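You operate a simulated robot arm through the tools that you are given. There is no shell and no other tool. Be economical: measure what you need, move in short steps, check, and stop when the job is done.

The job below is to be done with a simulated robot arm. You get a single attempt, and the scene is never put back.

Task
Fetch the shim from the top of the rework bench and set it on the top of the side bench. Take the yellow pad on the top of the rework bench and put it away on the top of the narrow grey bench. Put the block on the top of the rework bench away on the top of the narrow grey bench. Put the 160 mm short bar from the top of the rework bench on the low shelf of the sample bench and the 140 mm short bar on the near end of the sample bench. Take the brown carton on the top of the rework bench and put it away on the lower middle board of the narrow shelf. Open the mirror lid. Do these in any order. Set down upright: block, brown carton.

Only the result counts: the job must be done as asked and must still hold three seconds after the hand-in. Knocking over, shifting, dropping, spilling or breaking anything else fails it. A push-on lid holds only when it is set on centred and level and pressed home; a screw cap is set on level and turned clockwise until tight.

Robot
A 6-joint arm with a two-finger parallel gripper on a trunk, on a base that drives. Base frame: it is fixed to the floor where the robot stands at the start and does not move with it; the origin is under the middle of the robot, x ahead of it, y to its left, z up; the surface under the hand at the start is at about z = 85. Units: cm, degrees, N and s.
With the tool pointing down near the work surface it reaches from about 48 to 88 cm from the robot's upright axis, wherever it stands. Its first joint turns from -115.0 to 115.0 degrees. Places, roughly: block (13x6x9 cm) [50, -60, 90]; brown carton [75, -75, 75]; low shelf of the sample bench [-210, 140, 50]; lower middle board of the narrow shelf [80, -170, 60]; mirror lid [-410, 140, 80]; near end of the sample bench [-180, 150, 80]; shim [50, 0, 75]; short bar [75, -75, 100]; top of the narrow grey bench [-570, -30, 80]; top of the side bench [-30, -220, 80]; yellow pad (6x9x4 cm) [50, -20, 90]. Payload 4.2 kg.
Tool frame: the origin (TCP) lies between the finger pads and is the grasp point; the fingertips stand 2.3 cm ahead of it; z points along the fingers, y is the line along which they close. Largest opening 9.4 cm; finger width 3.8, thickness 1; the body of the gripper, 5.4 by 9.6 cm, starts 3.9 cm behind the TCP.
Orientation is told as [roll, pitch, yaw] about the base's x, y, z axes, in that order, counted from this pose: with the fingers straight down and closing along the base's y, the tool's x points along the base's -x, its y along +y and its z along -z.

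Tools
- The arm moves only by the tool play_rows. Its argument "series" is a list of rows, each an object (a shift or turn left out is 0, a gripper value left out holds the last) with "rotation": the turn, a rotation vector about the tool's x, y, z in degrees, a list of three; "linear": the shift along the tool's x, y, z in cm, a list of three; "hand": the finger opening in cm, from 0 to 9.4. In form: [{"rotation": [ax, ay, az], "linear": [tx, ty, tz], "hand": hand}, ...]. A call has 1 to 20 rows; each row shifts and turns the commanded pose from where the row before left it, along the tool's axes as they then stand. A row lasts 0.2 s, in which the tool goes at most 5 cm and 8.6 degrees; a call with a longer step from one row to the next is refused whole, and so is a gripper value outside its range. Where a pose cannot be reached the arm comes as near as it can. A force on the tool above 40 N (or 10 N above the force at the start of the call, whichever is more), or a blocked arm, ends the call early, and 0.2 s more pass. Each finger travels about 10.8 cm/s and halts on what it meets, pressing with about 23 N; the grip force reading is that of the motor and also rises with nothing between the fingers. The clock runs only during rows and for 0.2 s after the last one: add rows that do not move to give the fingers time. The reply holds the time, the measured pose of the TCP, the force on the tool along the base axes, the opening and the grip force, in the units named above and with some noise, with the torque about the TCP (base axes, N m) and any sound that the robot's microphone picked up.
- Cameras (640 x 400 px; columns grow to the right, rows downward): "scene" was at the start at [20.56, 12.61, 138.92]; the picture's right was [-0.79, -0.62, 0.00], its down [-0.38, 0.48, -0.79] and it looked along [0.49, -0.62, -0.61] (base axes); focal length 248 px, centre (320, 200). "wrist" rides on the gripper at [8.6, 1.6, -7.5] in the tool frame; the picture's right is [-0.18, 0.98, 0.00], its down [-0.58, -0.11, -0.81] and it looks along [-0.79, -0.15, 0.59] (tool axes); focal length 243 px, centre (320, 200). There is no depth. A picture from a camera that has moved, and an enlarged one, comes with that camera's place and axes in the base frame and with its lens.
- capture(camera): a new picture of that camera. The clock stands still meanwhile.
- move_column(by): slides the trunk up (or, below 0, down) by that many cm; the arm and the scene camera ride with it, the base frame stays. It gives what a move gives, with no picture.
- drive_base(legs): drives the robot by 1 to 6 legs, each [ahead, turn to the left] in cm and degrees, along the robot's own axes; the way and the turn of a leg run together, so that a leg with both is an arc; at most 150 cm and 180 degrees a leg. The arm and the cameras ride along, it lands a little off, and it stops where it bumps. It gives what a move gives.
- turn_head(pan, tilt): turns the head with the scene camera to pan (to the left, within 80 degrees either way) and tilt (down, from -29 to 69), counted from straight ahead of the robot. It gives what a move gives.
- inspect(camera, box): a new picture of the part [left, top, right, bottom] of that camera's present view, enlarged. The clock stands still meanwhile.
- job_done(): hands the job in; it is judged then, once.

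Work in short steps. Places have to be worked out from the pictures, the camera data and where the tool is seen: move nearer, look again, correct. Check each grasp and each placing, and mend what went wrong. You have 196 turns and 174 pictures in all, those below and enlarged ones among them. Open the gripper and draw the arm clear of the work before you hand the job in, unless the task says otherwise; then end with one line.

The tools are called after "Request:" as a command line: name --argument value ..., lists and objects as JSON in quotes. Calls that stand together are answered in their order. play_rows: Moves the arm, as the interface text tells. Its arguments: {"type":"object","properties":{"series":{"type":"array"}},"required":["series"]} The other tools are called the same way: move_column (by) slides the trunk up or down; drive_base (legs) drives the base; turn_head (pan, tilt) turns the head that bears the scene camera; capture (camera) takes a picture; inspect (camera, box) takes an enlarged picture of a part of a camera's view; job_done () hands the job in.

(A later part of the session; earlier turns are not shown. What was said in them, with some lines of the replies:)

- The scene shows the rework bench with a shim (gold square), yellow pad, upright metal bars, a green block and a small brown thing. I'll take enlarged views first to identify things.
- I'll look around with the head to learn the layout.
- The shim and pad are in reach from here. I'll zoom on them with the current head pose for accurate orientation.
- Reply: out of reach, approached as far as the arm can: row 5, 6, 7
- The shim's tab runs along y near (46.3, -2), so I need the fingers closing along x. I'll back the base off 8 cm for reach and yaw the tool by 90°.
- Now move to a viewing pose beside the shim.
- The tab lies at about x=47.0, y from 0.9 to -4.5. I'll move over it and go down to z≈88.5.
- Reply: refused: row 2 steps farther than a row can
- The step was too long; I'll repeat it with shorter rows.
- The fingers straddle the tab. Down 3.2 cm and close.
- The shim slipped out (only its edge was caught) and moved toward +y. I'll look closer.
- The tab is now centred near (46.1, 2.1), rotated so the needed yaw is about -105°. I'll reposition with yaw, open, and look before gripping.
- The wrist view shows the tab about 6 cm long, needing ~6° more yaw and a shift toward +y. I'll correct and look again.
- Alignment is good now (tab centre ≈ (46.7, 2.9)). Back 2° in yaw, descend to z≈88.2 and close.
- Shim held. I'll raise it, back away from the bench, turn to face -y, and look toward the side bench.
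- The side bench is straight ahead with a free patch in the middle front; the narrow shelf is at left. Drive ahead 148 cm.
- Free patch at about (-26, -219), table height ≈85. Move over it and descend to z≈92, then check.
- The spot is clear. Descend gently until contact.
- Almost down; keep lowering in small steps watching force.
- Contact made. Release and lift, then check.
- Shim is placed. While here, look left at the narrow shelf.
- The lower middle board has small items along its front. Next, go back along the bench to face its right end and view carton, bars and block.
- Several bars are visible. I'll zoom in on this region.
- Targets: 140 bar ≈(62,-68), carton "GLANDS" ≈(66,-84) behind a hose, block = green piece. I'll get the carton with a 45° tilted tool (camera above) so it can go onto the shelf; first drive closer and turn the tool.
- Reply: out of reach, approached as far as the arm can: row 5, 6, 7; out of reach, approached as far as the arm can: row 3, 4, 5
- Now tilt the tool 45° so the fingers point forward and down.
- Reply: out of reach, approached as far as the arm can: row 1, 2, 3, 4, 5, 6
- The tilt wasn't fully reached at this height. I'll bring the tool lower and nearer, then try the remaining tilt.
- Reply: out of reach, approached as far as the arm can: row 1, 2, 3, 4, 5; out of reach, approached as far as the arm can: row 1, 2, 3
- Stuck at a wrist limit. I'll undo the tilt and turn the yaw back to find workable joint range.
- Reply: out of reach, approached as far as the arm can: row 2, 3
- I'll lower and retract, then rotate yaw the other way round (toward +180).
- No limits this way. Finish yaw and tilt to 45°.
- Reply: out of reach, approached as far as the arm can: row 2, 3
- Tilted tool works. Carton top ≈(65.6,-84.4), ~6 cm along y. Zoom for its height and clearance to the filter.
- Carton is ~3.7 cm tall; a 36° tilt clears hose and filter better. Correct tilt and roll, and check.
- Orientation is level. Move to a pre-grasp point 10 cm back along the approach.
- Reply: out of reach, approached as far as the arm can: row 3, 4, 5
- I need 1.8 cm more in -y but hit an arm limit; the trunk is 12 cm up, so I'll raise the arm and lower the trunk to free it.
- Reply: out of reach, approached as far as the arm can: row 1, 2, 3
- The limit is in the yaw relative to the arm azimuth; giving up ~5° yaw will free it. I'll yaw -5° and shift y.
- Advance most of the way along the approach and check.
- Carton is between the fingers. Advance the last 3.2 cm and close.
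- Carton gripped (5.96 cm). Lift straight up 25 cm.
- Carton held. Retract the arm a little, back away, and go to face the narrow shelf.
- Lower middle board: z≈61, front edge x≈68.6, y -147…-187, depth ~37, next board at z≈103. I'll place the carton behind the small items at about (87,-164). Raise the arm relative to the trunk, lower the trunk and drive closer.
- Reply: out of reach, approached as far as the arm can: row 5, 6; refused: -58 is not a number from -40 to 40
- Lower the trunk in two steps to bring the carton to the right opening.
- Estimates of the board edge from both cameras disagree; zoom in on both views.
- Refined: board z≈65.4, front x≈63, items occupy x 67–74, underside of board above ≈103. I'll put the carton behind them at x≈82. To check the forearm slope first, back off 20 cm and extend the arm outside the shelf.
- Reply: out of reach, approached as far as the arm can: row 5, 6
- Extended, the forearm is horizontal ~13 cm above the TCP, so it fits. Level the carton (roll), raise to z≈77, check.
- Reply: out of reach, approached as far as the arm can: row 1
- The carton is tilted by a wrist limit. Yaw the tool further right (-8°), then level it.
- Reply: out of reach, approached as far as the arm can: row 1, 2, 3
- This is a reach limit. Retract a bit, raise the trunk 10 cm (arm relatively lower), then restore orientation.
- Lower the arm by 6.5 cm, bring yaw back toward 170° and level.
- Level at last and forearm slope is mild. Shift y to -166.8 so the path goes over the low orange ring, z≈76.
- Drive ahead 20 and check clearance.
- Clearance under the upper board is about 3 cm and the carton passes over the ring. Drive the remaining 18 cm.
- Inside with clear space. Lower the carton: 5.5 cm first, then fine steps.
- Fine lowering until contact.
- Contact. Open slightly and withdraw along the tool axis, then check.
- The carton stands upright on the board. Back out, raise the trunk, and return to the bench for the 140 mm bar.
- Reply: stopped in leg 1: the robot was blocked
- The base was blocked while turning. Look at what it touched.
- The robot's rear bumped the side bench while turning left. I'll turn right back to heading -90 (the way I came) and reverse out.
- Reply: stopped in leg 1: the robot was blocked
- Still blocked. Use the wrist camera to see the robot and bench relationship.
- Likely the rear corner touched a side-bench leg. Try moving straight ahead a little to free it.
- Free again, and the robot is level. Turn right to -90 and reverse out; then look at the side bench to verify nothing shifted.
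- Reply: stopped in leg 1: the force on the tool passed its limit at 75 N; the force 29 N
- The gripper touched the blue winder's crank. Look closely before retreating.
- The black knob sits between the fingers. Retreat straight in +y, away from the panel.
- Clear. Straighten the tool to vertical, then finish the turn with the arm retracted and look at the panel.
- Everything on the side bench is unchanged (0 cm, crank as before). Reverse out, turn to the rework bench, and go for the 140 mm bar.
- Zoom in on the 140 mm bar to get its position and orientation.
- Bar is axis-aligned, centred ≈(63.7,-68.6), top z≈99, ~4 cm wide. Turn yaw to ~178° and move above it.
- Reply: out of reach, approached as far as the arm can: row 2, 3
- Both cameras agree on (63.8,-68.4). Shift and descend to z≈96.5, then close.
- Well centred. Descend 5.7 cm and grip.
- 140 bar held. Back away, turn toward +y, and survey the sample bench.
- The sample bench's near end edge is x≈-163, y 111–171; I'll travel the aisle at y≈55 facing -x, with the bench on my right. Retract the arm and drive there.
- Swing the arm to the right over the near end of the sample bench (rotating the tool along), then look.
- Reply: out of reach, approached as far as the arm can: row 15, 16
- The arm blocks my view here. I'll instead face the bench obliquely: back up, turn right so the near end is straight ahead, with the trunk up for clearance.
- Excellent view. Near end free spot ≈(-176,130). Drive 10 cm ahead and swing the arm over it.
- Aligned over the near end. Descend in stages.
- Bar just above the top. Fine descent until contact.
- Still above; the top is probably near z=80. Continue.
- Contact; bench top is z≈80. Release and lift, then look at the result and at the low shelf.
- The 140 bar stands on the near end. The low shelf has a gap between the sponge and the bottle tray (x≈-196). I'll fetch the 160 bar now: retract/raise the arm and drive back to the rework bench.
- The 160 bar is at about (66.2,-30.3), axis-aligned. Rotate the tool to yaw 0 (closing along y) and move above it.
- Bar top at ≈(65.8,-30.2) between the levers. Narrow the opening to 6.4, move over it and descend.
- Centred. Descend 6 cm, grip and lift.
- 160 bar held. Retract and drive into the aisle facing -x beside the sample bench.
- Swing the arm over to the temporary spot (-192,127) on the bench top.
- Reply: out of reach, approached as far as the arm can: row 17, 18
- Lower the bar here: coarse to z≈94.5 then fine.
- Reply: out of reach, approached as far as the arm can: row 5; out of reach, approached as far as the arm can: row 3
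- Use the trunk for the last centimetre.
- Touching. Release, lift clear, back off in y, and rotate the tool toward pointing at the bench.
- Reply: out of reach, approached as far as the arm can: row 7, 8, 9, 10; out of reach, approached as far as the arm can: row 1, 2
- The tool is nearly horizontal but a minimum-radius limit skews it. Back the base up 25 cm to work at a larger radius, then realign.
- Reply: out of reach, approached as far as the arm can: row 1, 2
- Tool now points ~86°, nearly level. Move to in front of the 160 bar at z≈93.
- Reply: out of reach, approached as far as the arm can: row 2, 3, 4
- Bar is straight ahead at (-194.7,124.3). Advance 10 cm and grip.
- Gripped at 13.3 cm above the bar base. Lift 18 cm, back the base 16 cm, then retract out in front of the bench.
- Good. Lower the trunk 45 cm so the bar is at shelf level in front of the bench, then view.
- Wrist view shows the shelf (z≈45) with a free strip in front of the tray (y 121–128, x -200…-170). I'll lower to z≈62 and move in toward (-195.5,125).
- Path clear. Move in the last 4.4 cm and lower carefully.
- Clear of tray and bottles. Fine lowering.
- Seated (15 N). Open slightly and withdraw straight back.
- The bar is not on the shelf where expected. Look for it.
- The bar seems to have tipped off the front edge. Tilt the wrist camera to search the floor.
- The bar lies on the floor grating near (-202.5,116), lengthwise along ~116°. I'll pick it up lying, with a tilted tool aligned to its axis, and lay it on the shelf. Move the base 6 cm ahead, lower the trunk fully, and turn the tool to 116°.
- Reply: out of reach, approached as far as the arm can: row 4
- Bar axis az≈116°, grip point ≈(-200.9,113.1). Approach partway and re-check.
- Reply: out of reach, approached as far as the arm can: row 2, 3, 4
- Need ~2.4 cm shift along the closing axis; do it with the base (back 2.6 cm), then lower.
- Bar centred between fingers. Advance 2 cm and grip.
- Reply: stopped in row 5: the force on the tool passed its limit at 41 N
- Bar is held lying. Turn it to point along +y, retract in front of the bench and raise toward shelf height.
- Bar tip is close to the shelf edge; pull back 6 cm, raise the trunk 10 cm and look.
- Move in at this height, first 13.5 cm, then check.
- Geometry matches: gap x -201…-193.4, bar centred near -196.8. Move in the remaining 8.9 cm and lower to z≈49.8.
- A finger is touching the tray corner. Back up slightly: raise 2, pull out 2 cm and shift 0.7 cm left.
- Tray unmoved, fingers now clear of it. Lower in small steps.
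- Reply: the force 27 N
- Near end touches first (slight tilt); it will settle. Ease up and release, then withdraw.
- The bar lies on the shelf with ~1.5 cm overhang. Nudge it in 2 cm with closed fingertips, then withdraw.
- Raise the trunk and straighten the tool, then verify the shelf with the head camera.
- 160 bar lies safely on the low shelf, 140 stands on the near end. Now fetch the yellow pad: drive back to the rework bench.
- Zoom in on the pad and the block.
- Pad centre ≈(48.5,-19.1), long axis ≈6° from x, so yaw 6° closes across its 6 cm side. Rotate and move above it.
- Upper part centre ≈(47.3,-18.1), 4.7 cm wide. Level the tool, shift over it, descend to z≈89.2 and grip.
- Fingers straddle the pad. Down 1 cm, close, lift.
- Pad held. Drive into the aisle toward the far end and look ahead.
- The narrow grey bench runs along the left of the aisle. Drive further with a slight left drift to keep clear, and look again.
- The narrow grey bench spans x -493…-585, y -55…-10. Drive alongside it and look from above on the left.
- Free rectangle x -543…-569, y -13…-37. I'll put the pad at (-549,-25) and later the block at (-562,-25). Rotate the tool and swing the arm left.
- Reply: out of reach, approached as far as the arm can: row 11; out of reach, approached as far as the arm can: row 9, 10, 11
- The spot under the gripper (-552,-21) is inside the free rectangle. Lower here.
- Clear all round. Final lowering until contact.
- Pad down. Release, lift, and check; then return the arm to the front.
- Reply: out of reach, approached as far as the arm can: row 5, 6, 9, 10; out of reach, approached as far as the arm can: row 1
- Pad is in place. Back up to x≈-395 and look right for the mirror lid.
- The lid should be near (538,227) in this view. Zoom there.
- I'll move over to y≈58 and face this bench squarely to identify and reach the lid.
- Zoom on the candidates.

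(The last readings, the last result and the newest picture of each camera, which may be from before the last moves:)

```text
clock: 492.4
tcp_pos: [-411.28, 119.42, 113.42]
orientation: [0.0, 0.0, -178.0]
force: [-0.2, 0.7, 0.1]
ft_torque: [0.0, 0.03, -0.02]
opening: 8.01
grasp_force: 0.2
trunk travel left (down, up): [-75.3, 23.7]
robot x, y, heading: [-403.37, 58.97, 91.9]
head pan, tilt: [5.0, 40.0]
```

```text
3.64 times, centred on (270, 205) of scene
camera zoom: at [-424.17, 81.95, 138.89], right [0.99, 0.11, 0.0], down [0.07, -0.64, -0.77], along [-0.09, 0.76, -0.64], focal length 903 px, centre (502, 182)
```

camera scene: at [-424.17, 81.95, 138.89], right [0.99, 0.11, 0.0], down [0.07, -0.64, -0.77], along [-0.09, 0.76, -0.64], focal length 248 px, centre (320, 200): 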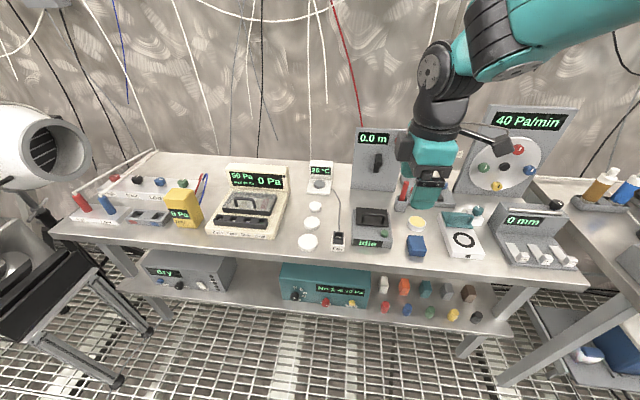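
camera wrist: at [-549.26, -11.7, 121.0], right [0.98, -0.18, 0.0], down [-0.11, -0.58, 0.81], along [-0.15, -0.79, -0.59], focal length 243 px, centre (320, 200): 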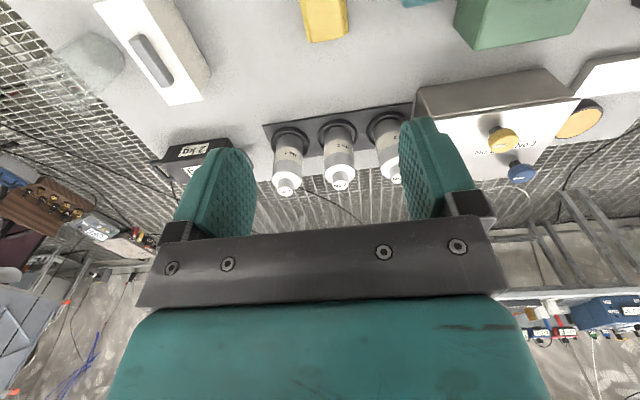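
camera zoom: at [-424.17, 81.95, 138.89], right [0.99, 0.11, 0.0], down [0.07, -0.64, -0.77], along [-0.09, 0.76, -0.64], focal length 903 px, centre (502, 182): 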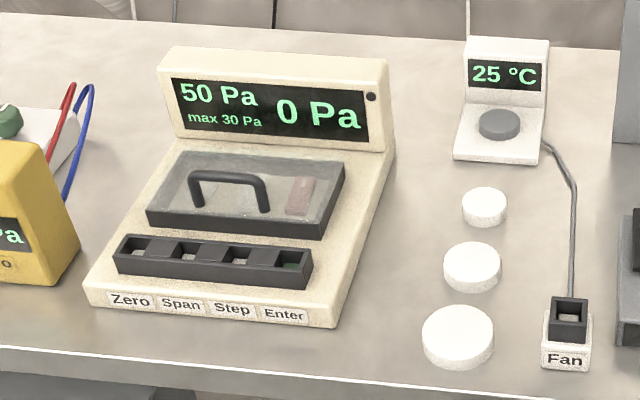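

Need a closer look at the "idle" device and the white box. Rotate the wrist so its camera faces the bench and view.

Request:
play_rows --series '[{"rotation": [0, 0, 8.4]}, {"rotation": [0, 0, 8.4]}, {"rotation": [0, 0, 8.4]}, {"rotation": [0, 0, 8.4]}, {"rotation": [0, 0, 8.4]}, {"rotation": [0, 0, 8.4]}, {"rotation": [0, 0, 8.4]}, {"rotation": [0, 0, 8.4]}, {"rotation": [0, 0, 8.4]}, {"rotation": [0, 0, 8.4]}, {"rotation": [0, 0, 8]}, {"linear": [0, 4, 0]}, {"linear": [0, 4, 0]}, {}]'

Request:
capture --camera "wrist"

```text
clock: 495.4
tcp_pos: [-419.26, 119.2, 113.35]
orientation: [0.0, 0.0, 89.9]
force: [-1.3, 0.5, 0.1]
ft_torque: [0.02, -0.01, -0.02]
opening: 7.99
grasp_force: 0.1
trunk travel left (down, up): [-75.3, 23.7]
robot x, y, heading: [-402.99, 58.53, 91.7]
head pan, tilt: [5.0, 40.0]
```

```text
25 pictures are left
camera wrist: at [-420.84, 110.61, 120.94], right [-0.98, 0.19, 0.0], down [0.11, 0.58, 0.81], along [0.15, 0.79, -0.59], focal length 243 px, centre (320, 200)
```

wrist: 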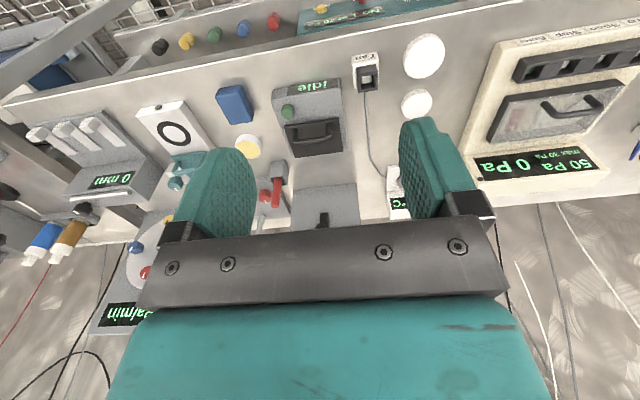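

By position the "idle" device's dark lid (≈(-414.5,138.5)) is the mirror lid. Zoom for the handle geometry.

Request:
inspect --camera "wrist" --box '[260, 70, 370, 170]'

Request:
inspect --camera "scene" --box '[335, 190, 415, 260]'

```text
4.00 times, centred on (315, 120) of wrist
camera zoom: at [-420.84, 110.61, 120.94], right [-0.98, 0.19, 0.0], down [0.11, 0.58, 0.81], along [0.15, 0.79, -0.59], focal length 970 px, centre (340, 520)
```

zoom: 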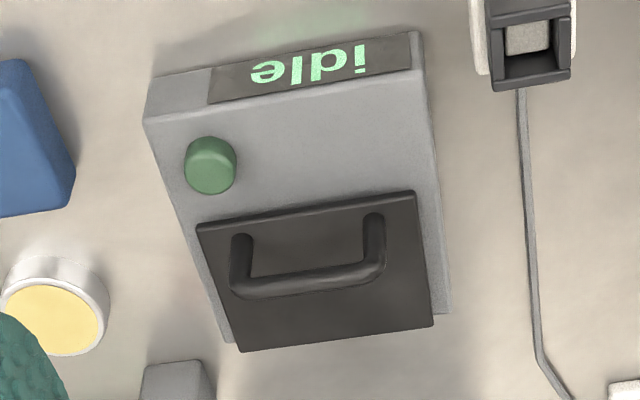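

```text
5.71 times, centred on (375, 225) of scene
camera zoom: at [-424.17, 81.95, 138.89], right [0.99, 0.11, 0.0], down [0.07, -0.64, -0.77], along [-0.09, 0.76, -0.64], focal length 1419 px, centre (6, 57)
```

zoom: 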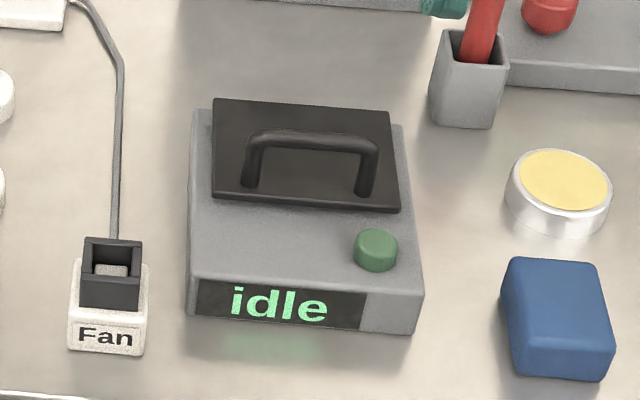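

Handle bar triangulated at (-414.5,137.8,87.6), hinge at the back (y≈144.4, z≈84). Drive 10 cm closer, set yaw 0 (closing across the bar) and hover above it.

Request:
play_rows --series '[{"rotation": [0, 0, 8.2]}, {"rotation": [0, 0, 8.2]}, {"rotation": [0, 0, 8.2]}, {"rotation": [0, 0, 8.2]}, {"rotation": [0, 0, 8.2]}, {"rotation": [0, 0, 8.2]}, {"rotation": [0, 0, 8.2]}, {"rotation": [0, 0, 8.2]}, {"rotation": [0, 0, 8.2]}, {"rotation": [0, 0, 8.2]}, {"rotation": [0, 0, 7.9]}, {"hand": 4}, {}]'

Request:
drive_base --legs '[[10, 0]]'

Request:
play_rows --series '[{"linear": [-2.4, 4.3, 0]}, {"linear": [-2.4, 4.3, 0]}, {"linear": [0, 0, 4.5]}, {"linear": [0, 0, 4.5]}, {"linear": [0, 0, 3]}, {}]'

Request:
inspect --camera "scene" --box '[300, 140, 460, 300]'

```text
clock: 498.2
tcp_pos: [-419.21, 119.39, 113.38]
orientation: [0.0, 0.0, -0.1]
force: [-0.7, 0.4, -0.3]
ft_torque: [-0.01, 0.01, -0.02]
opening: 4.0
grasp_force: 0.0
trunk travel left (down, up): [-75.3, 23.7]
robot x, y, heading: [-403.63, 58.6, 91.8]
head pan, tilt: [5.0, 40.0]
```

```text
clock: 499.3
tcp_pos: [-419.56, 129.32, 113.25]
orientation: [-0.1, 0.0, 0.1]
force: [-1.3, -0.4, -0.2]
ft_torque: [0.05, -0.02, 0.03]
opening: 4.0
grasp_force: 0.1
trunk travel left (down, up): [-75.3, 23.7]
robot x, y, heading: [-403.54, 68.92, 91.3]
head pan, tilt: [5.0, 40.0]
```

```text
clock: 500.7
tcp_pos: [-414.8, 137.89, 101.28]
orientation: [0.0, -0.1, 0.1]
force: [0.4, 0.2, -1.1]
ft_torque: [-0.01, 0.01, -0.03]
opening: 4.01
grasp_force: 0.0
trunk travel left (down, up): [-75.3, 23.7]
robot x, y, heading: [-403.67, 69.12, 91.3]
head pan, tilt: [5.0, 40.0]
```

```text
2.50 times, centred on (380, 220) of scene
camera zoom: at [-424.47, 91.97, 138.89], right [0.99, 0.12, 0.0], down [0.07, -0.64, -0.77], along [-0.09, 0.76, -0.64], focal length 621 px, centre (170, 150)
```

zoom: 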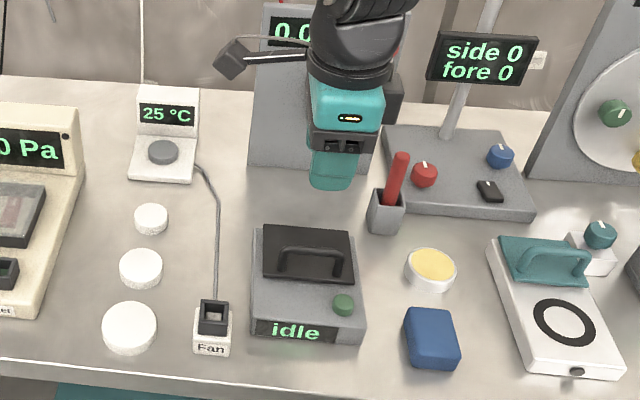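

Aligned above the handle. Descend to z≈87.8 and close on the bar.

Request:
play_rows --series '[{"linear": [-0.3, 0, 4.5]}, {"linear": [0, 0, 4.5]}, {"linear": [0, 0, 3]}, {"linear": [0, 0, 1.5]}, {}]'

Request:
inspect --camera "scene" --box '[310, 170, 430, 280]'

```text
clock: 501.9
tcp_pos: [-414.48, 138.0, 87.89]
orientation: [0.0, 0.0, 0.1]
force: [0.5, -0.1, 0.1]
ft_torque: [0.0, 0.01, 0.01]
opening: 4.01
grasp_force: 0.0
trunk travel left (down, up): [-75.3, 23.7]
robot x, y, heading: [-403.78, 68.63, 91.6]
head pan, tilt: [5.0, 40.0]
```

```text
3.64 times, centred on (370, 225) of scene
camera zoom: at [-424.47, 91.97, 138.89], right [0.99, 0.12, 0.0], down [0.07, -0.64, -0.77], along [-0.09, 0.76, -0.64], focal length 903 px, centre (138, 109)
```

zoom: 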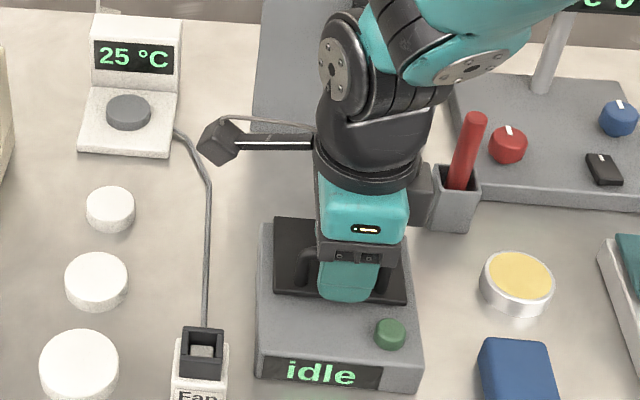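

Fingers are over the bar. Close and start the lifting arc (first 30°).

Request:
play_rows --series '[{"hand": 0}, {"hand": 0}, {"hand": 0}, {"hand": 0}]'

Request:
play_rows --series '[{"linear": [0, 0.5, -0.85]}, {"linear": [0, 0.61, -0.74]}, {"linear": [0, 0.7, -0.68]}, {"linear": [0, 0.77, -0.57]}, {}]'

Request:
inspect --camera "scene" --box '[310, 170, 430, 280]'

```text
clock: 502.9
tcp_pos: [-414.48, 137.88, 87.98]
orientation: [-0.2, 0.0, 0.2]
force: [-1.6, -24.2, 12.4]
ft_torque: [-0.05, -0.19, -1.25]
opening: 0.93
grasp_force: 45.2
trunk travel left (down, up): [-75.3, 23.7]
robot x, y, heading: [-403.52, 68.67, 91.4]
head pan, tilt: [5.0, 40.0]
```

```text
clock: 504.1
tcp_pos: [-414.55, 140.68, 90.7]
orientation: [0.1, 0.1, 0.0]
force: [-0.1, 3.0, -7.6]
ft_torque: [0.01, -0.15, -1.73]
opening: 0.95
grasp_force: 45.0
trunk travel left (down, up): [-75.3, 23.7]
robot x, y, heading: [-403.64, 69.01, 91.8]
head pan, tilt: [5.0, 40.0]
```

```text
3.64 times, centred on (370, 225) of scene
camera zoom: at [-424.48, 92.04, 138.87], right [0.99, 0.11, 0.0], down [0.07, -0.64, -0.77], along [-0.09, 0.76, -0.64], focal length 903 px, centre (138, 109)
```

zoom: 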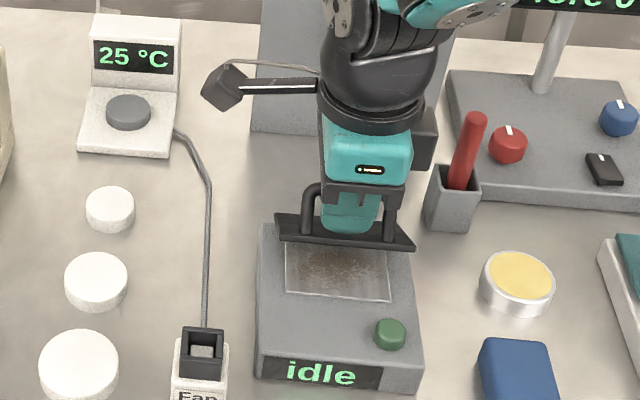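

It's indeed the mirror lid, opening well. Continue the arc to ~90°, then beyond.

Request:
play_rows --series '[{"linear": [0, 0.84, -0.46]}, {"linear": [0, 0.91, -0.36]}, {"linear": [0, 0.94, -0.23]}, {"linear": [0, 0.96, -0.11]}, {"linear": [0, 0.97, 0.02]}, {"linear": [0, 0.96, 0.14]}, {"linear": [0, 0.93, 0.26]}, {"linear": [0, 0.88, 0.39]}, {}]'

Request:
inspect --camera "scene" --box '[310, 150, 430, 260]'

```text
clock: 506.1
tcp_pos: [-414.43, 148.04, 91.13]
orientation: [0.0, -0.1, 0.0]
force: [10.1, -5.5, -7.0]
ft_torque: [-0.12, -0.71, -1.72]
opening: 1.01
grasp_force: 44.8
trunk travel left (down, up): [-75.3, 23.7]
robot x, y, heading: [-403.47, 68.87, 91.8]
head pan, tilt: [5.0, 40.0]
```

```text
3.64 times, centred on (370, 205) of scene
camera zoom: at [-424.42, 91.99, 138.9], right [0.99, 0.11, 0.0], down [0.07, -0.64, -0.77], along [-0.09, 0.76, -0.64], focal length 903 px, centre (138, 182)
```

zoom: 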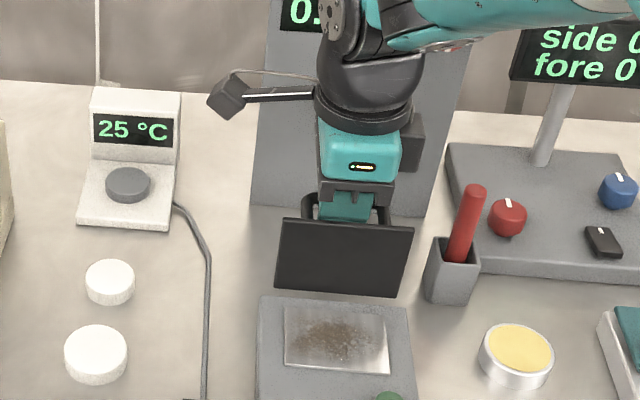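

About 90° now; continue to ~108°, pause and check for it staying.

Request:
play_rows --series '[{"linear": [0, 0.82, 0.5]}, {"linear": [0, 0.75, 0.6]}, {"linear": [0, 0.4, 0.4]}, {}]'

Request:
play_rows --series '[{"hand": 2.4}, {"hand": 2.4}, {"linear": [0, 0, -2]}, {"linear": [0, 0, -3]}, {"linear": [0, 0, -4]}, {"linear": [0, 0, -4]}, {"linear": [0, 0, -4]}, {"linear": [0, -4, 0]}, {}]'

Request:
inspect --camera "scene" --box '[310, 110, 460, 260]'

```text
clock: 506.7
tcp_pos: [-414.35, 148.97, 90.44]
orientation: [-0.3, -0.1, -0.3]
force: [3.3, -26.5, 18.1]
ft_torque: [1.79, -0.78, -2.46]
opening: 0.97
grasp_force: 44.3
trunk travel left (down, up): [-75.3, 23.7]
robot x, y, heading: [-403.85, 68.6, 91.4]
head pan, tilt: [5.0, 40.0]
stopped in row 2: the force on the tool passed its limit at 58 N (the readings are from after the stop); the commanded pose is now the measured one
```

```text
clock: 508.7
tcp_pos: [-414.51, 145.33, 107.32]
orientation: [-0.3, 0.0, 0.0]
force: [-0.2, 0.0, 0.1]
ft_torque: [-0.02, 0.0, -0.02]
opening: 2.4
grasp_force: 0.0
trunk travel left (down, up): [-75.3, 23.7]
robot x, y, heading: [-403.78, 69.36, 91.7]
head pan, tilt: [5.0, 40.0]
```

```text
2.67 times, centred on (385, 185) of scene
camera zoom: at [-424.45, 91.97, 138.89], right [0.99, 0.11, 0.0], down [0.07, -0.64, -0.77], along [-0.09, 0.76, -0.64], focal length 662 px, centre (147, 240)
```

zoom: 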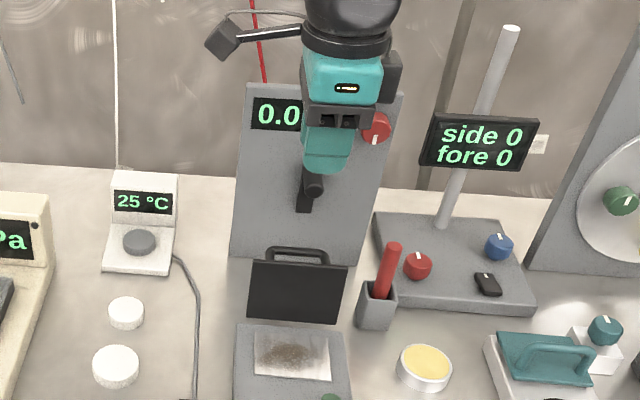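

The lid stands open against its stop. Retract and raise the arm, then drive back for the block.

Request:
play_rows --series '[{"linear": [0, -4, -2]}, {"linear": [0, -4, -2]}, {"linear": [0, -4, -2]}, {"linear": [0, -4, -2]}, {}]'

Request:
drive_base --legs '[[-10, 0], [0, -91.5], [150, 0], [135, 0], [0, -47], [144, 0]]'

Request:
drive_base --legs '[[0, 47]]'

Request:
turn_head --pan -5 --tilt 45

Request:
capture --camera "scene"

```text
clock: 509.9
tcp_pos: [-414.41, 129.33, 115.29]
orientation: [-0.3, 0.1, 0.0]
force: [-0.3, 1.4, -0.5]
ft_torque: [-0.03, -0.03, 0.03]
opening: 2.39
grasp_force: 0.0
trunk travel left (down, up): [-75.3, 23.7]
robot x, y, heading: [-403.73, 68.98, 91.5]
head pan, tilt: [5.0, 40.0]
```

```text
clock: 537.2
tcp_pos: [24.8, -86.95, 115.43]
orientation: [-0.3, 0.0, -139.2]
force: [-0.2, 0.6, -0.3]
ft_torque: [0.01, -0.05, -0.02]
opening: 2.4
grasp_force: 0.0
trunk travel left (down, up): [-75.3, 23.7]
robot x, y, heading: [-22.64, -48.31, -47.7]
head pan, tilt: [5.0, 40.0]
```

```text
clock: 539.7
tcp_pos: [38.03, -39.41, 115.4]
orientation: [-0.3, -0.1, -91.9]
force: [-0.2, -0.6, -0.2]
ft_torque: [0.01, 0.0, -0.01]
opening: 2.41
grasp_force: 0.0
trunk travel left (down, up): [-75.3, 23.7]
robot x, y, heading: [-22.6, -47.79, -0.4]
head pan, tilt: [5.0, 40.0]
```

```text
clock: 540.4
tcp_pos: [38.07, -39.45, 115.29]
orientation: [-0.3, 0.0, -91.9]
force: [0.4, -1.1, -0.1]
ft_torque: [0.0, -0.01, 0.0]
opening: 2.41
grasp_force: 0.1
trunk travel left (down, up): [-75.3, 23.7]
robot x, y, heading: [-22.47, -48.5, -0.6]
head pan, tilt: [-5.0, 45.0]
```

```text
17 pictures are left
camera scene: at [0.68, -29.62, 138.17], right [-0.09, -1.0, 0.0], down [-0.7, 0.06, -0.71], along [0.7, -0.06, -0.71], focal length 248 px, centre (320, 200)
```

scene: 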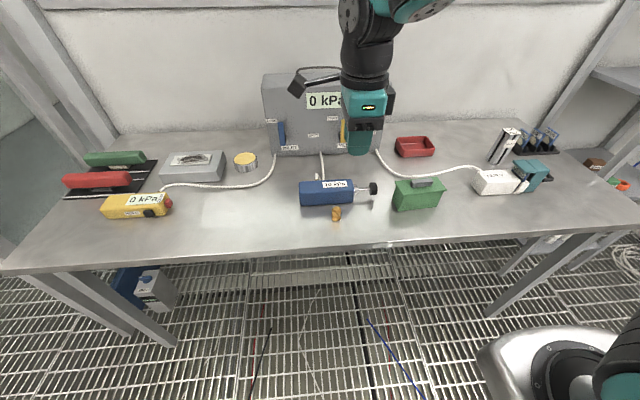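

Zoom in on the green block.

Request:
inspect --camera "scene" --box '[370, 160, 470, 230]'

```text
5.71 times, centred on (420, 195) of scene
camera zoom: at [0.68, -29.62, 138.17], right [-0.09, -1.0, 0.0], down [-0.7, 0.06, -0.71], along [0.7, -0.06, -0.71], focal length 1419 px, centre (-251, 229)
```

zoom: 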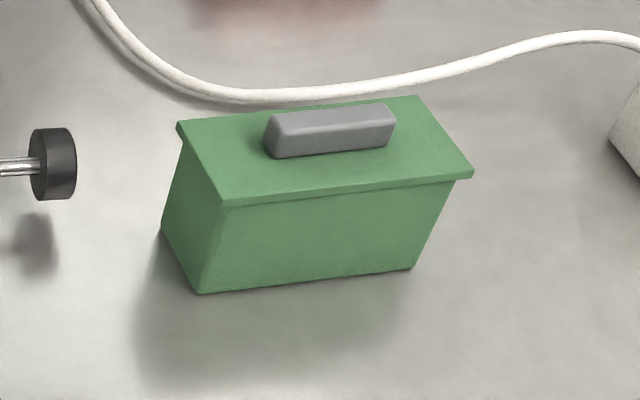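

Block centre ≈(49.1,-61.8), top plate 13×5.8 cm at z≈92.5, long axis near y. Align yaw to -86.5° (closing along x), move over, descend to z≈98.

Request:
play_rows --series '[{"rotation": [-0.3, 0, -5.4], "hand": 9.2}, {"linear": [-3.83, 1.6, 0]}, {"linear": [-3.83, 1.6, 0]}, {"linear": [-3.83, 1.6, 0]}, {"linear": [-3.83, 1.6, 0]}, {"linear": [-3.83, 1.6, 0]}, {"linear": [-3.83, 1.6, 0]}, {"linear": [0, 0, 4.5]}, {"linear": [0, 0, 4.5]}, {"linear": [0, 0, 4.5]}, {"linear": [0, 0, 3.8]}, {}]'

Request:
inspect --camera "scene" --box '[350, 110, 490, 230]'

Request:
capture --camera "wrist"

```text
clock: 543.0
tcp_pos: [48.96, -61.92, 97.92]
orientation: [0.1, 0.1, -86.5]
force: [-0.1, -0.4, 0.5]
ft_torque: [0.01, -0.02, 0.01]
opening: 9.2
grasp_force: 0.0
trunk travel left (down, up): [-75.3, 23.7]
robot x, y, heading: [-22.62, -48.58, -0.4]
head pan, tilt: [-5.0, 45.0]
```

```text
3.33 times, centred on (420, 170) of scene
camera zoom: at [0.67, -29.63, 138.17], right [-0.09, -1.0, 0.0], down [-0.7, 0.07, -0.71], along [0.7, -0.07, -0.71], focal length 828 px, centre (-13, 300)
```

zoom: 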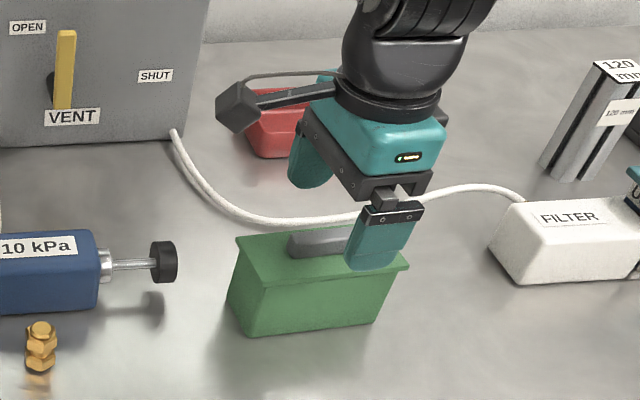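

```text
14 pictures are left
camera wrist: at [50.06, -53.2, 105.53], right [0.99, -0.12, 0.0], down [-0.07, -0.59, 0.81], along [-0.1, -0.8, -0.59], focal length 243 px, centre (320, 200)
```

wrist: 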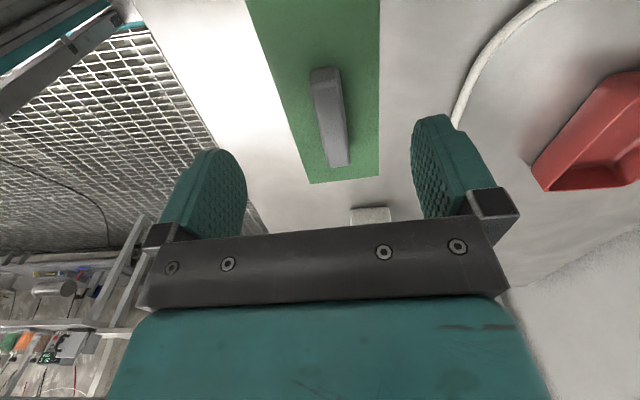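

Aligned (block centre x≈49.5). Descend to z≈91.7 and close on the plate edges.

Request:
play_rows --series '[{"linear": [0, 0.4, 3]}, {"linear": [0, 0, 2]}, {"linear": [0, 0, 1.2]}, {"hand": 4}, {"hand": 4}, {"hand": 4}, {"hand": 4}]'

Request:
play_rows --series '[{"linear": [0, 0, -1.5]}, {"linear": [0, 0, -2]}, {}]'

Request:
inspect --camera "scene" --box '[350, 110, 490, 230]'

```text
clock: 544.6
tcp_pos: [49.37, -61.92, 91.82]
orientation: [0.0, 0.0, -86.6]
force: [1.7, 0.6, 0.7]
ft_torque: [-0.03, 0.04, 0.01]
opening: 5.74
grasp_force: 22.7
trunk travel left (down, up): [-75.3, 23.7]
robot x, y, heading: [-22.54, -48.43, -0.1]
head pan, tilt: [-5.0, 45.0]
```

```text
clock: 545.4
tcp_pos: [49.39, -61.78, 95.36]
orientation: [0.0, 0.0, -86.5]
force: [-0.2, -0.5, -1.1]
ft_torque: [0.03, -0.03, -0.03]
opening: 5.75
grasp_force: 23.2
trunk travel left (down, up): [-75.3, 23.7]
robot x, y, heading: [-22.53, -48.34, -0.4]
head pan, tilt: [-5.0, 45.0]
```

```text
3.33 times, centred on (420, 170) of scene
camera zoom: at [0.69, -29.63, 138.16], right [-0.09, -1.0, 0.0], down [-0.7, 0.07, -0.71], along [0.7, -0.07, -0.71], focal length 828 px, centre (-13, 300)
```

zoom: 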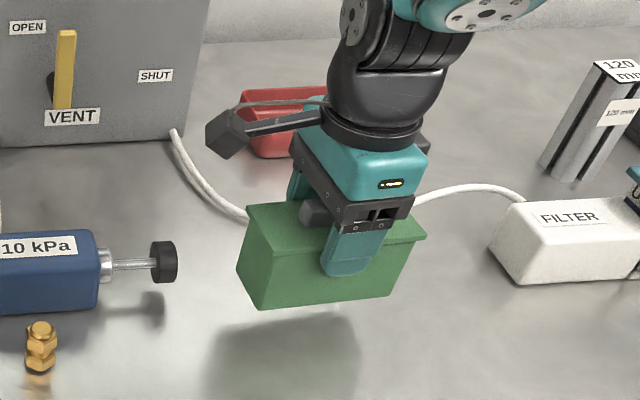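

Block held whole. Lift higher, retract, and drive back to the narrow grey bench.

Request:
play_rows --series '[{"linear": [0, 0, -4.5]}, {"linear": [0, 0, -4.5]}, {"linear": [0, 0, -4.5]}, {"linear": [0, 0, -4.5]}, {"linear": [0, 0, -4]}, {"linear": [0, -4, 0]}, {"linear": [0, -4, 0]}, {"linear": [0, -3, 0]}, {}]'

Request:
drive_base --legs '[[0, -47], [-144, 0], [0, 150], [0, 80.5], [150, 0], [150, 0]]'

Request:
drive_base --legs '[[106, 0], [0, -3]]'

```text
clock: 547.4
tcp_pos: [38.49, -62.47, 117.39]
orientation: [0.0, 0.0, -86.5]
force: [-0.7, -0.2, -1.4]
ft_torque: [0.03, 0.02, -0.04]
opening: 5.73
grasp_force: 23.1
trunk travel left (down, up): [-75.3, 23.7]
robot x, y, heading: [-22.66, -47.67, 0.1]
head pan, tilt: [-5.0, 45.0]
```

```text
clock: 580.4
tcp_pos: [-481.73, 53.35, 117.29]
orientation: [0.0, 0.0, 96.6]
force: [0.0, 0.3, -0.9]
ft_torque: [-0.01, -0.01, -0.03]
opening: 5.72
grasp_force: 22.5
trunk travel left (down, up): [-75.3, 23.7]
robot x, y, heading: [-420.0, 42.4, -176.9]
head pan, tilt: [-5.0, 45.0]
```

```text
clock: 586.3
tcp_pos: [-587.75, 51.53, 117.38]
orientation: [0.0, 0.1, 93.4]
force: [-0.8, 0.1, -0.6]
ft_torque: [-0.04, -0.01, -0.01]
opening: 5.73
grasp_force: 23.0
trunk travel left (down, up): [-75.3, 23.7]
robot x, y, heading: [-526.53, 37.21, 179.8]
head pan, tilt: [-5.0, 45.0]
```

Swing the arm left over the bench to (-562.5,-25).

Request:
play_rows --series '[{"rotation": [0, 0, 3.4]}, {"linear": [4.6, 0, 0]}, {"linear": [4.6, 0, 0]}, {"linear": [4.6, 0, 0]}, {"linear": [4.6, 0, 0]}, {"linear": [4.6, 0, 0]}, {"linear": [4.6, 0, 0]}, {"linear": [4.6, 0, 0]}, {"linear": [4.6, 0, 0]}, {"linear": [4.6, 0, 0]}, {"linear": [4.6, 0, 0]}, {"linear": [4.6, 0, 0]}, {"linear": [4.6, 0, 0]}, {}]'

Request:
play_rows --series '[{"linear": [3, -3.6, 0]}, {"linear": [3, -3.6, 0]}, {"linear": [3, -3.6, 0]}, {"linear": [3, -3.6, 0]}, {"linear": [3, -3.6, 0]}, {"linear": [3, -3.6, 0]}, {"linear": [3, -3.6, 0]}, {}]'

Request:
turn_head --pan 75 --tilt 42

Request:
capture --camera "scene"

```text
clock: 589.3
tcp_pos: [-587.47, -3.53, 117.17]
orientation: [-0.1, -0.1, 90.1]
force: [0.1, -0.3, -1.7]
ft_torque: [-0.08, 0.06, 0.01]
opening: 5.76
grasp_force: 22.8
trunk travel left (down, up): [-75.3, 23.7]
robot x, y, heading: [-526.73, 37.63, 179.5]
head pan, tilt: [-5.0, 45.0]
```

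```text
clock: 591.1
tcp_pos: [-561.5, -15.22, 114.99]
orientation: [0.0, -0.1, 90.1]
force: [0.0, 0.3, -2.0]
ft_torque: [0.02, 0.03, 0.0]
opening: 5.74
grasp_force: 23.6
out of reach, approached as far as the arm can: row 1, 2, 3, 4, 5, 6, 7
trunk travel left (down, up): [-75.3, 23.7]
robot x, y, heading: [-526.22, 37.1, 179.6]
head pan, tilt: [-5.0, 45.0]
```

```text
clock: 592.6
tcp_pos: [-561.43, -15.2, 115.0]
orientation: [-0.1, 0.0, 90.1]
force: [0.6, -0.2, -1.2]
ft_torque: [-0.02, 0.0, 0.0]
opening: 5.74
grasp_force: 22.8
trunk travel left (down, up): [-75.3, 23.7]
robot x, y, heading: [-526.49, 37.48, 179.8]
head pan, tilt: [75.0, 42.0]
```

```text
12 pictures are left
camera scene: at [-544.05, 9.7, 138.6], right [-0.96, 0.26, 0.0], down [0.18, 0.65, -0.74], along [-0.2, -0.72, -0.67], focal length 248 px, centre (320, 200)
```

scene: 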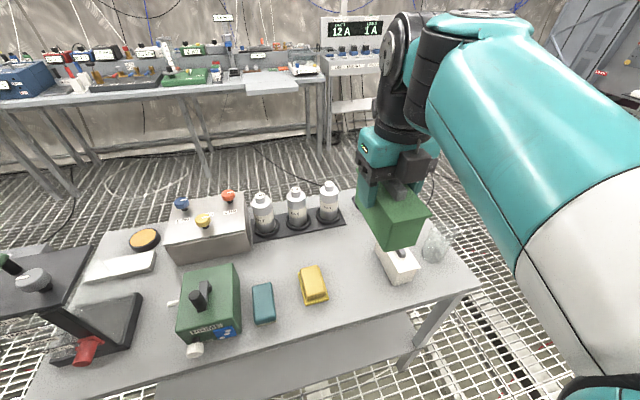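

The wrist is near its limit with this yaw; turn the tool 180° the other way (same block orientation) and then shift to y≈-25.

Request:
play_rows --series '[{"rotation": [0, 0, -8.5]}, {"rotation": [0, 0, -8.5]}, {"rotation": [0, 0, -8.5]}, {"rotation": [0, 0, -8.5]}, {"rotation": [0, 0, -8.5]}, {"rotation": [0, 0, -8.5]}, {"rotation": [0, 0, -8.5]}, {"rotation": [0, 0, -8.5]}, {"rotation": [0, 0, -8.5]}, {"rotation": [0, 0, -8.5]}, {"rotation": [0, 0, -8.5]}, {"rotation": [0, 0, -8.5]}, {"rotation": [0, 0, -8.5]}, {"rotation": [0, 0, -8.5]}, {"rotation": [0, 0, -8.5]}, {"rotation": [0, 0, -8.5]}, {"rotation": [0, 0, -8.5]}, {"rotation": [0, 0, -8.5]}, {"rotation": [0, 0, -8.5]}, {"rotation": [0, 0, -8.5]}]'

Request:
play_rows --series '[{"rotation": [0, 0, -5]}, {"rotation": [0, 0, -5]}, {"linear": [-3.3, -0.3, 0]}, {"linear": [-3.3, -0.3, 0]}, {"linear": [-3.2, -0.3, 0]}, {}]'

```text
clock: 596.8
tcp_pos: [-561.58, -15.29, 115.07]
orientation: [0.0, 0.1, -99.9]
force: [-0.2, -0.9, -2.7]
ft_torque: [-0.01, -0.02, 0.01]
opening: 5.76
grasp_force: 23.0
trunk travel left (down, up): [-75.3, 23.7]
robot x, y, heading: [-526.48, 37.4, 179.6]
head pan, tilt: [75.0, 42.0]
```

```text
clock: 598.2
tcp_pos: [-561.74, -15.73, 114.96]
orientation: [0.1, 0.0, -89.9]
force: [0.0, -0.6, -1.0]
ft_torque: [0.01, 0.01, 0.01]
opening: 5.75
grasp_force: 22.6
out of reach, approached as far as the arm can: row 3, 4, 5
trunk travel left (down, up): [-75.3, 23.7]
robot x, y, heading: [-526.49, 37.35, 179.5]
head pan, tilt: [75.0, 42.0]
```

The reach is limited at this height on this side; lower to z≈97 here (clear below), then move -y.

Request:
play_rows --series '[{"linear": [0, 0, 4.5]}, {"linear": [0, 0, 4.5]}, {"linear": [0, 0, 4.5]}, {"linear": [0, 0, 4.5]}, {"linear": [-3, -0.3, 0]}, {"linear": [-3, -0.3, 0]}, {"linear": [-2.5, 0, 0]}, {}]'

Request:
capture --camera "scene"

```text
clock: 600.0
tcp_pos: [-561.68, -17.84, 97.16]
orientation: [0.1, 0.0, -89.8]
force: [-0.5, -0.1, -1.2]
ft_torque: [0.01, 0.01, 0.01]
opening: 5.76
grasp_force: 22.7
out of reach, approached as far as the arm can: row 5, 6, 7
trunk travel left (down, up): [-75.3, 23.7]
robot x, y, heading: [-526.38, 37.16, 179.7]
head pan, tilt: [75.0, 42.0]
```

```text
11 pictures are left
camera scene: at [-544.05, 9.7, 138.6], right [-0.96, 0.26, 0.0], down [0.18, 0.65, -0.74], along [-0.2, -0.72, -0.67], focal length 248 px, centre (320, 200)
```

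scene: 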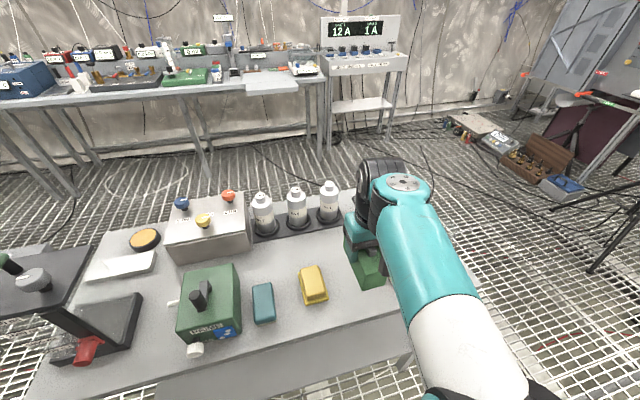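

I need ~5 cm more in -y. Raise the block, shift the base 8 cm toward the bench with an S-manoeuvre, and lower again.

Request:
play_rows --series '[{"linear": [0, 0, -4.5]}, {"linear": [0, 0, -4.5]}, {"linear": [0, 0, -4.5]}, {"linear": [0, 0, -4.5]}, {}]'

Request:
drive_base --legs '[[0, 8], [55, 0], [0, -8], [-55, 0]]'

```text
clock: 601.2
tcp_pos: [-560.74, -16.14, 113.72]
orientation: [0.0, 0.0, -89.9]
force: [0.2, 0.4, -1.5]
ft_torque: [0.0, 0.0, -0.01]
opening: 5.73
grasp_force: 23.0
out of reach, approached as far as the arm can: row 2, 4
trunk travel left (down, up): [-75.3, 23.7]
robot x, y, heading: [-526.61, 37.45, 180.0]
head pan, tilt: [75.0, 42.0]
```

```text
clock: 608.4
tcp_pos: [-560.16, -23.74, 113.62]
orientation: [0.0, 0.0, -89.9]
force: [-0.1, 1.0, -2.5]
ft_torque: [0.02, 0.01, -0.01]
opening: 5.74
grasp_force: 23.1
trunk travel left (down, up): [-75.3, 23.7]
robot x, y, heading: [-526.12, 29.64, 179.5]
head pan, tilt: [75.0, 42.0]
```

Now (-560.2,-23.7). Shift 1.5 cm in -x, lower to z≈90, and check.

Request:
play_rows --series '[{"linear": [0, -1.6, 0]}, {"linear": [0, 0, 4.5]}, {"linear": [0, 0, 4.5]}, {"linear": [0, 0, 4.5]}, {"linear": [0, 0, 4.5]}, {"linear": [0, 0, 4.5]}, {}]'

Request:
capture --camera "scene"

Request:
capture --camera "wrist"

```text
clock: 610.0
tcp_pos: [-562.0, -24.92, 91.2]
orientation: [-0.1, 0.1, -89.9]
force: [-0.3, -0.4, -1.8]
ft_torque: [0.0, -0.02, -0.01]
opening: 5.74
grasp_force: 23.0
out of reach, approached as far as the arm can: row 2, 3, 5
trunk travel left (down, up): [-75.3, 23.7]
robot x, y, heading: [-525.76, 29.56, 179.6]
head pan, tilt: [75.0, 42.0]
```

```text
10 pictures are left
camera scene: at [-543.56, 2.08, 138.6], right [-0.96, 0.26, 0.0], down [0.18, 0.65, -0.74], along [-0.2, -0.72, -0.67], focal length 248 px, centre (320, 200)
```

scene: 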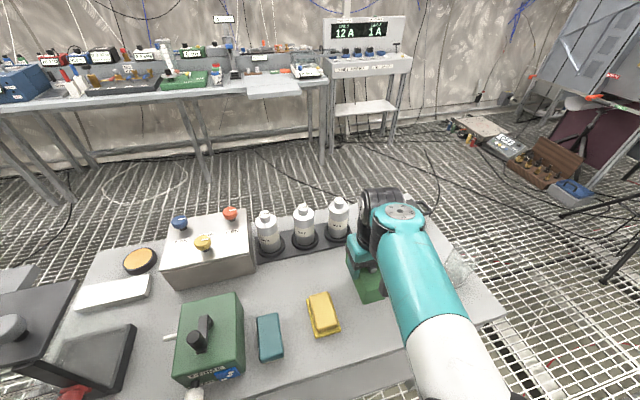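

```text
9 pictures are left
camera wrist: at [-560.41, -16.39, 98.85], right [0.98, -0.18, 0.0], down [-0.11, -0.58, 0.81], along [-0.15, -0.79, -0.59], focal length 243 px, centre (320, 200)
```

wrist: 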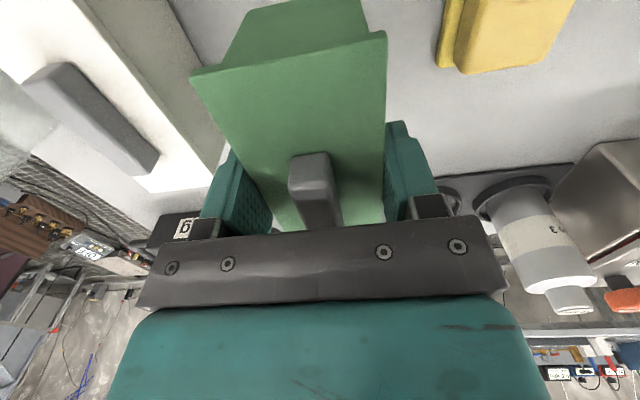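

Good gaps on both sides. Final lowering.

Request:
play_rows --series '[{"linear": [0, 0, 2]}, {"linear": [0, 0, 1.3]}, {"linear": [0, 0, 0.4]}, {"linear": [0, 0, 0.2]}, {}]'

Request:
play_rows --series '[{"linear": [0, 0, 0.2]}, {"linear": [0, 0, 0.2]}, {"linear": [0, 0, 0.15]}, {}]'

```text
clock: 611.2
tcp_pos: [-561.99, -24.49, 87.51]
orientation: [0.0, 0.1, -89.9]
force: [0.1, 0.0, -1.0]
ft_torque: [0.02, 0.02, 0.0]
opening: 5.74
grasp_force: 23.0
out of reach, approached as far as the arm can: row 1
trunk travel left (down, up): [-75.3, 23.7]
robot x, y, heading: [-525.59, 29.52, 179.8]
head pan, tilt: [75.0, 42.0]
```

```text
clock: 612.2
tcp_pos: [-562.1, -24.39, 87.33]
orientation: [0.0, 0.0, -89.9]
force: [0.3, -0.4, -1.9]
ft_torque: [-0.01, 0.02, 0.03]
opening: 5.73
grasp_force: 23.1
out of reach, approached as far as the arm can: row 3
trunk travel left (down, up): [-75.3, 23.7]
robot x, y, heading: [-526.18, 29.31, 179.6]
head pan, tilt: [75.0, 42.0]
```

Use the trunk for the remaining few millimetres.

Request:
move_column --by -0.4

Request:
move_column --by -0.2

```text
clock: 612.7
tcp_pos: [-561.94, -24.48, 86.91]
orientation: [0.0, 0.0, -89.9]
force: [0.3, 0.5, -1.1]
ft_torque: [-0.02, -0.02, 0.0]
opening: 5.74
grasp_force: 23.0
trunk travel left (down, up): [-74.9, 24.1]
robot x, y, heading: [-526.06, 29.65, 180.0]
head pan, tilt: [75.0, 42.0]
```

```text
clock: 613.2
tcp_pos: [-562.01, -24.56, 86.74]
orientation: [-0.2, -0.1, -89.9]
force: [1.1, 2.3, 7.3]
ft_torque: [0.23, 0.01, 0.02]
opening: 5.73
grasp_force: 23.0
trunk travel left (down, up): [-74.7, 24.3]
robot x, y, heading: [-526.15, 29.57, 179.7]
head pan, tilt: [75.0, 42.0]
```

Contact (7 N). Release with a modest opening, lift with the arm/trunk, and check.

Request:
play_rows --series '[{"hand": 7.2}, {"hand": 7.2}, {"hand": 7.2}, {}]'

Request:
move_column --by 22

Request:
capture --camera "wrist"

```text
clock: 614.2
tcp_pos: [-561.91, -24.41, 86.64]
orientation: [0.1, 0.0, -89.8]
force: [1.8, -0.8, 0.2]
ft_torque: [0.03, 0.02, 0.01]
opening: 7.21
grasp_force: 0.0
trunk travel left (down, up): [-74.7, 24.3]
robot x, y, heading: [-526.06, 29.42, 179.5]
head pan, tilt: [75.0, 42.0]
```

```text
clock: 616.6
tcp_pos: [-562.04, -24.49, 108.68]
orientation: [-0.1, 0.0, -90.0]
force: [-0.7, 0.3, 0.0]
ft_torque: [0.02, 0.02, 0.02]
opening: 7.2
grasp_force: 0.0
trunk travel left (down, up): [-96.7, 2.3]
robot x, y, heading: [-526.11, 29.58, 179.6]
head pan, tilt: [75.0, 42.0]
```

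```text
8 pictures are left
camera wrist: at [-560.36, -15.86, 116.26], right [0.98, -0.18, 0.0], down [-0.11, -0.58, 0.81], along [-0.15, -0.79, -0.59], focal length 243 px, centre (320, 200)
```

wrist: 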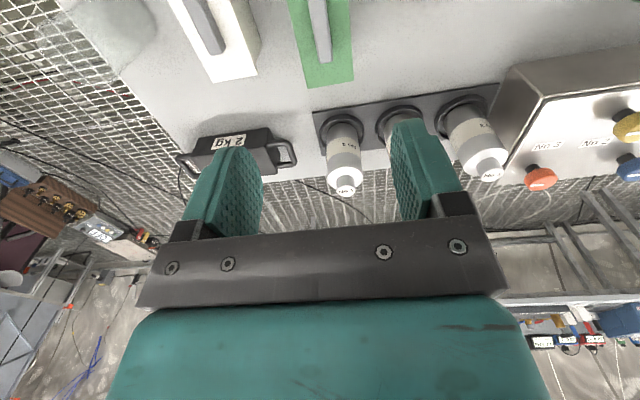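

Block stands upright. Draw the arm clear to the front and take a final look.

Request:
play_rows --series '[{"linear": [3, -3.6, 0]}, {"linear": [3, -3.6, 0]}, {"linear": [3, -3.6, 0]}, {"linear": [3, -3.6, 0]}, {"linear": [3, -3.6, 0]}, {"linear": [3, -3.6, 0]}, {"linear": [4.6, 0, 0]}, {"linear": [4.6, 0, 0]}, {"linear": [4.6, 0, 0]}, {"linear": [4.6, 0, 0]}, {"linear": [4.6, 0, 0]}, {"linear": [4.6, 0, 0]}, {"linear": [4.6, 0, 0]}, {}]'

Request:
capture --camera "scene"

```text
clock: 619.6
tcp_pos: [-583.88, 25.7, 108.65]
orientation: [0.0, 0.1, -90.0]
force: [-0.9, 0.8, -0.5]
ft_torque: [-0.01, 0.02, -0.01]
opening: 7.17
grasp_force: 0.0
trunk travel left (down, up): [-96.7, 2.3]
robot x, y, heading: [-526.14, 29.9, 179.7]
head pan, tilt: [75.0, 42.0]
```

```text
7 pictures are left
camera scene: at [-543.56, 2.11, 160.0], right [-0.96, 0.26, 0.0], down [0.18, 0.65, -0.74], along [-0.2, -0.72, -0.67], focal length 248 px, centre (320, 200)
```

scene: 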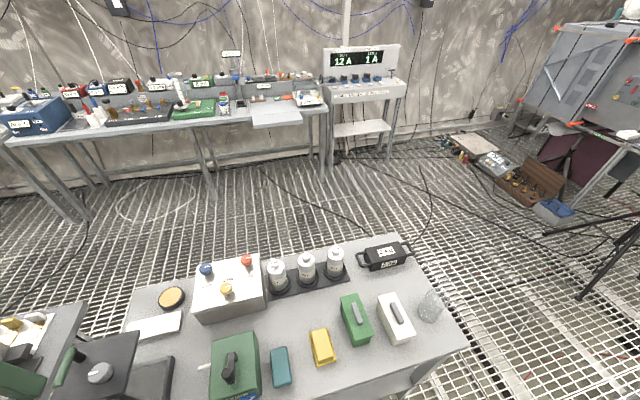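

The pad and block are on the narrow grey bench. The shim, carton, both bars and the open lid were each checked when I did them. The gripper is open and the arm is clear, so I'm handing in.

Request:
job_done

```text
The job is handed in.
```

All seven jobs are done and handed in, with the block and carton upright; along the way the 160 mm bar dropped to the floor once and was recovered, and the robot bumped the side bench and its winder crank, with nothing seen to have shifted.
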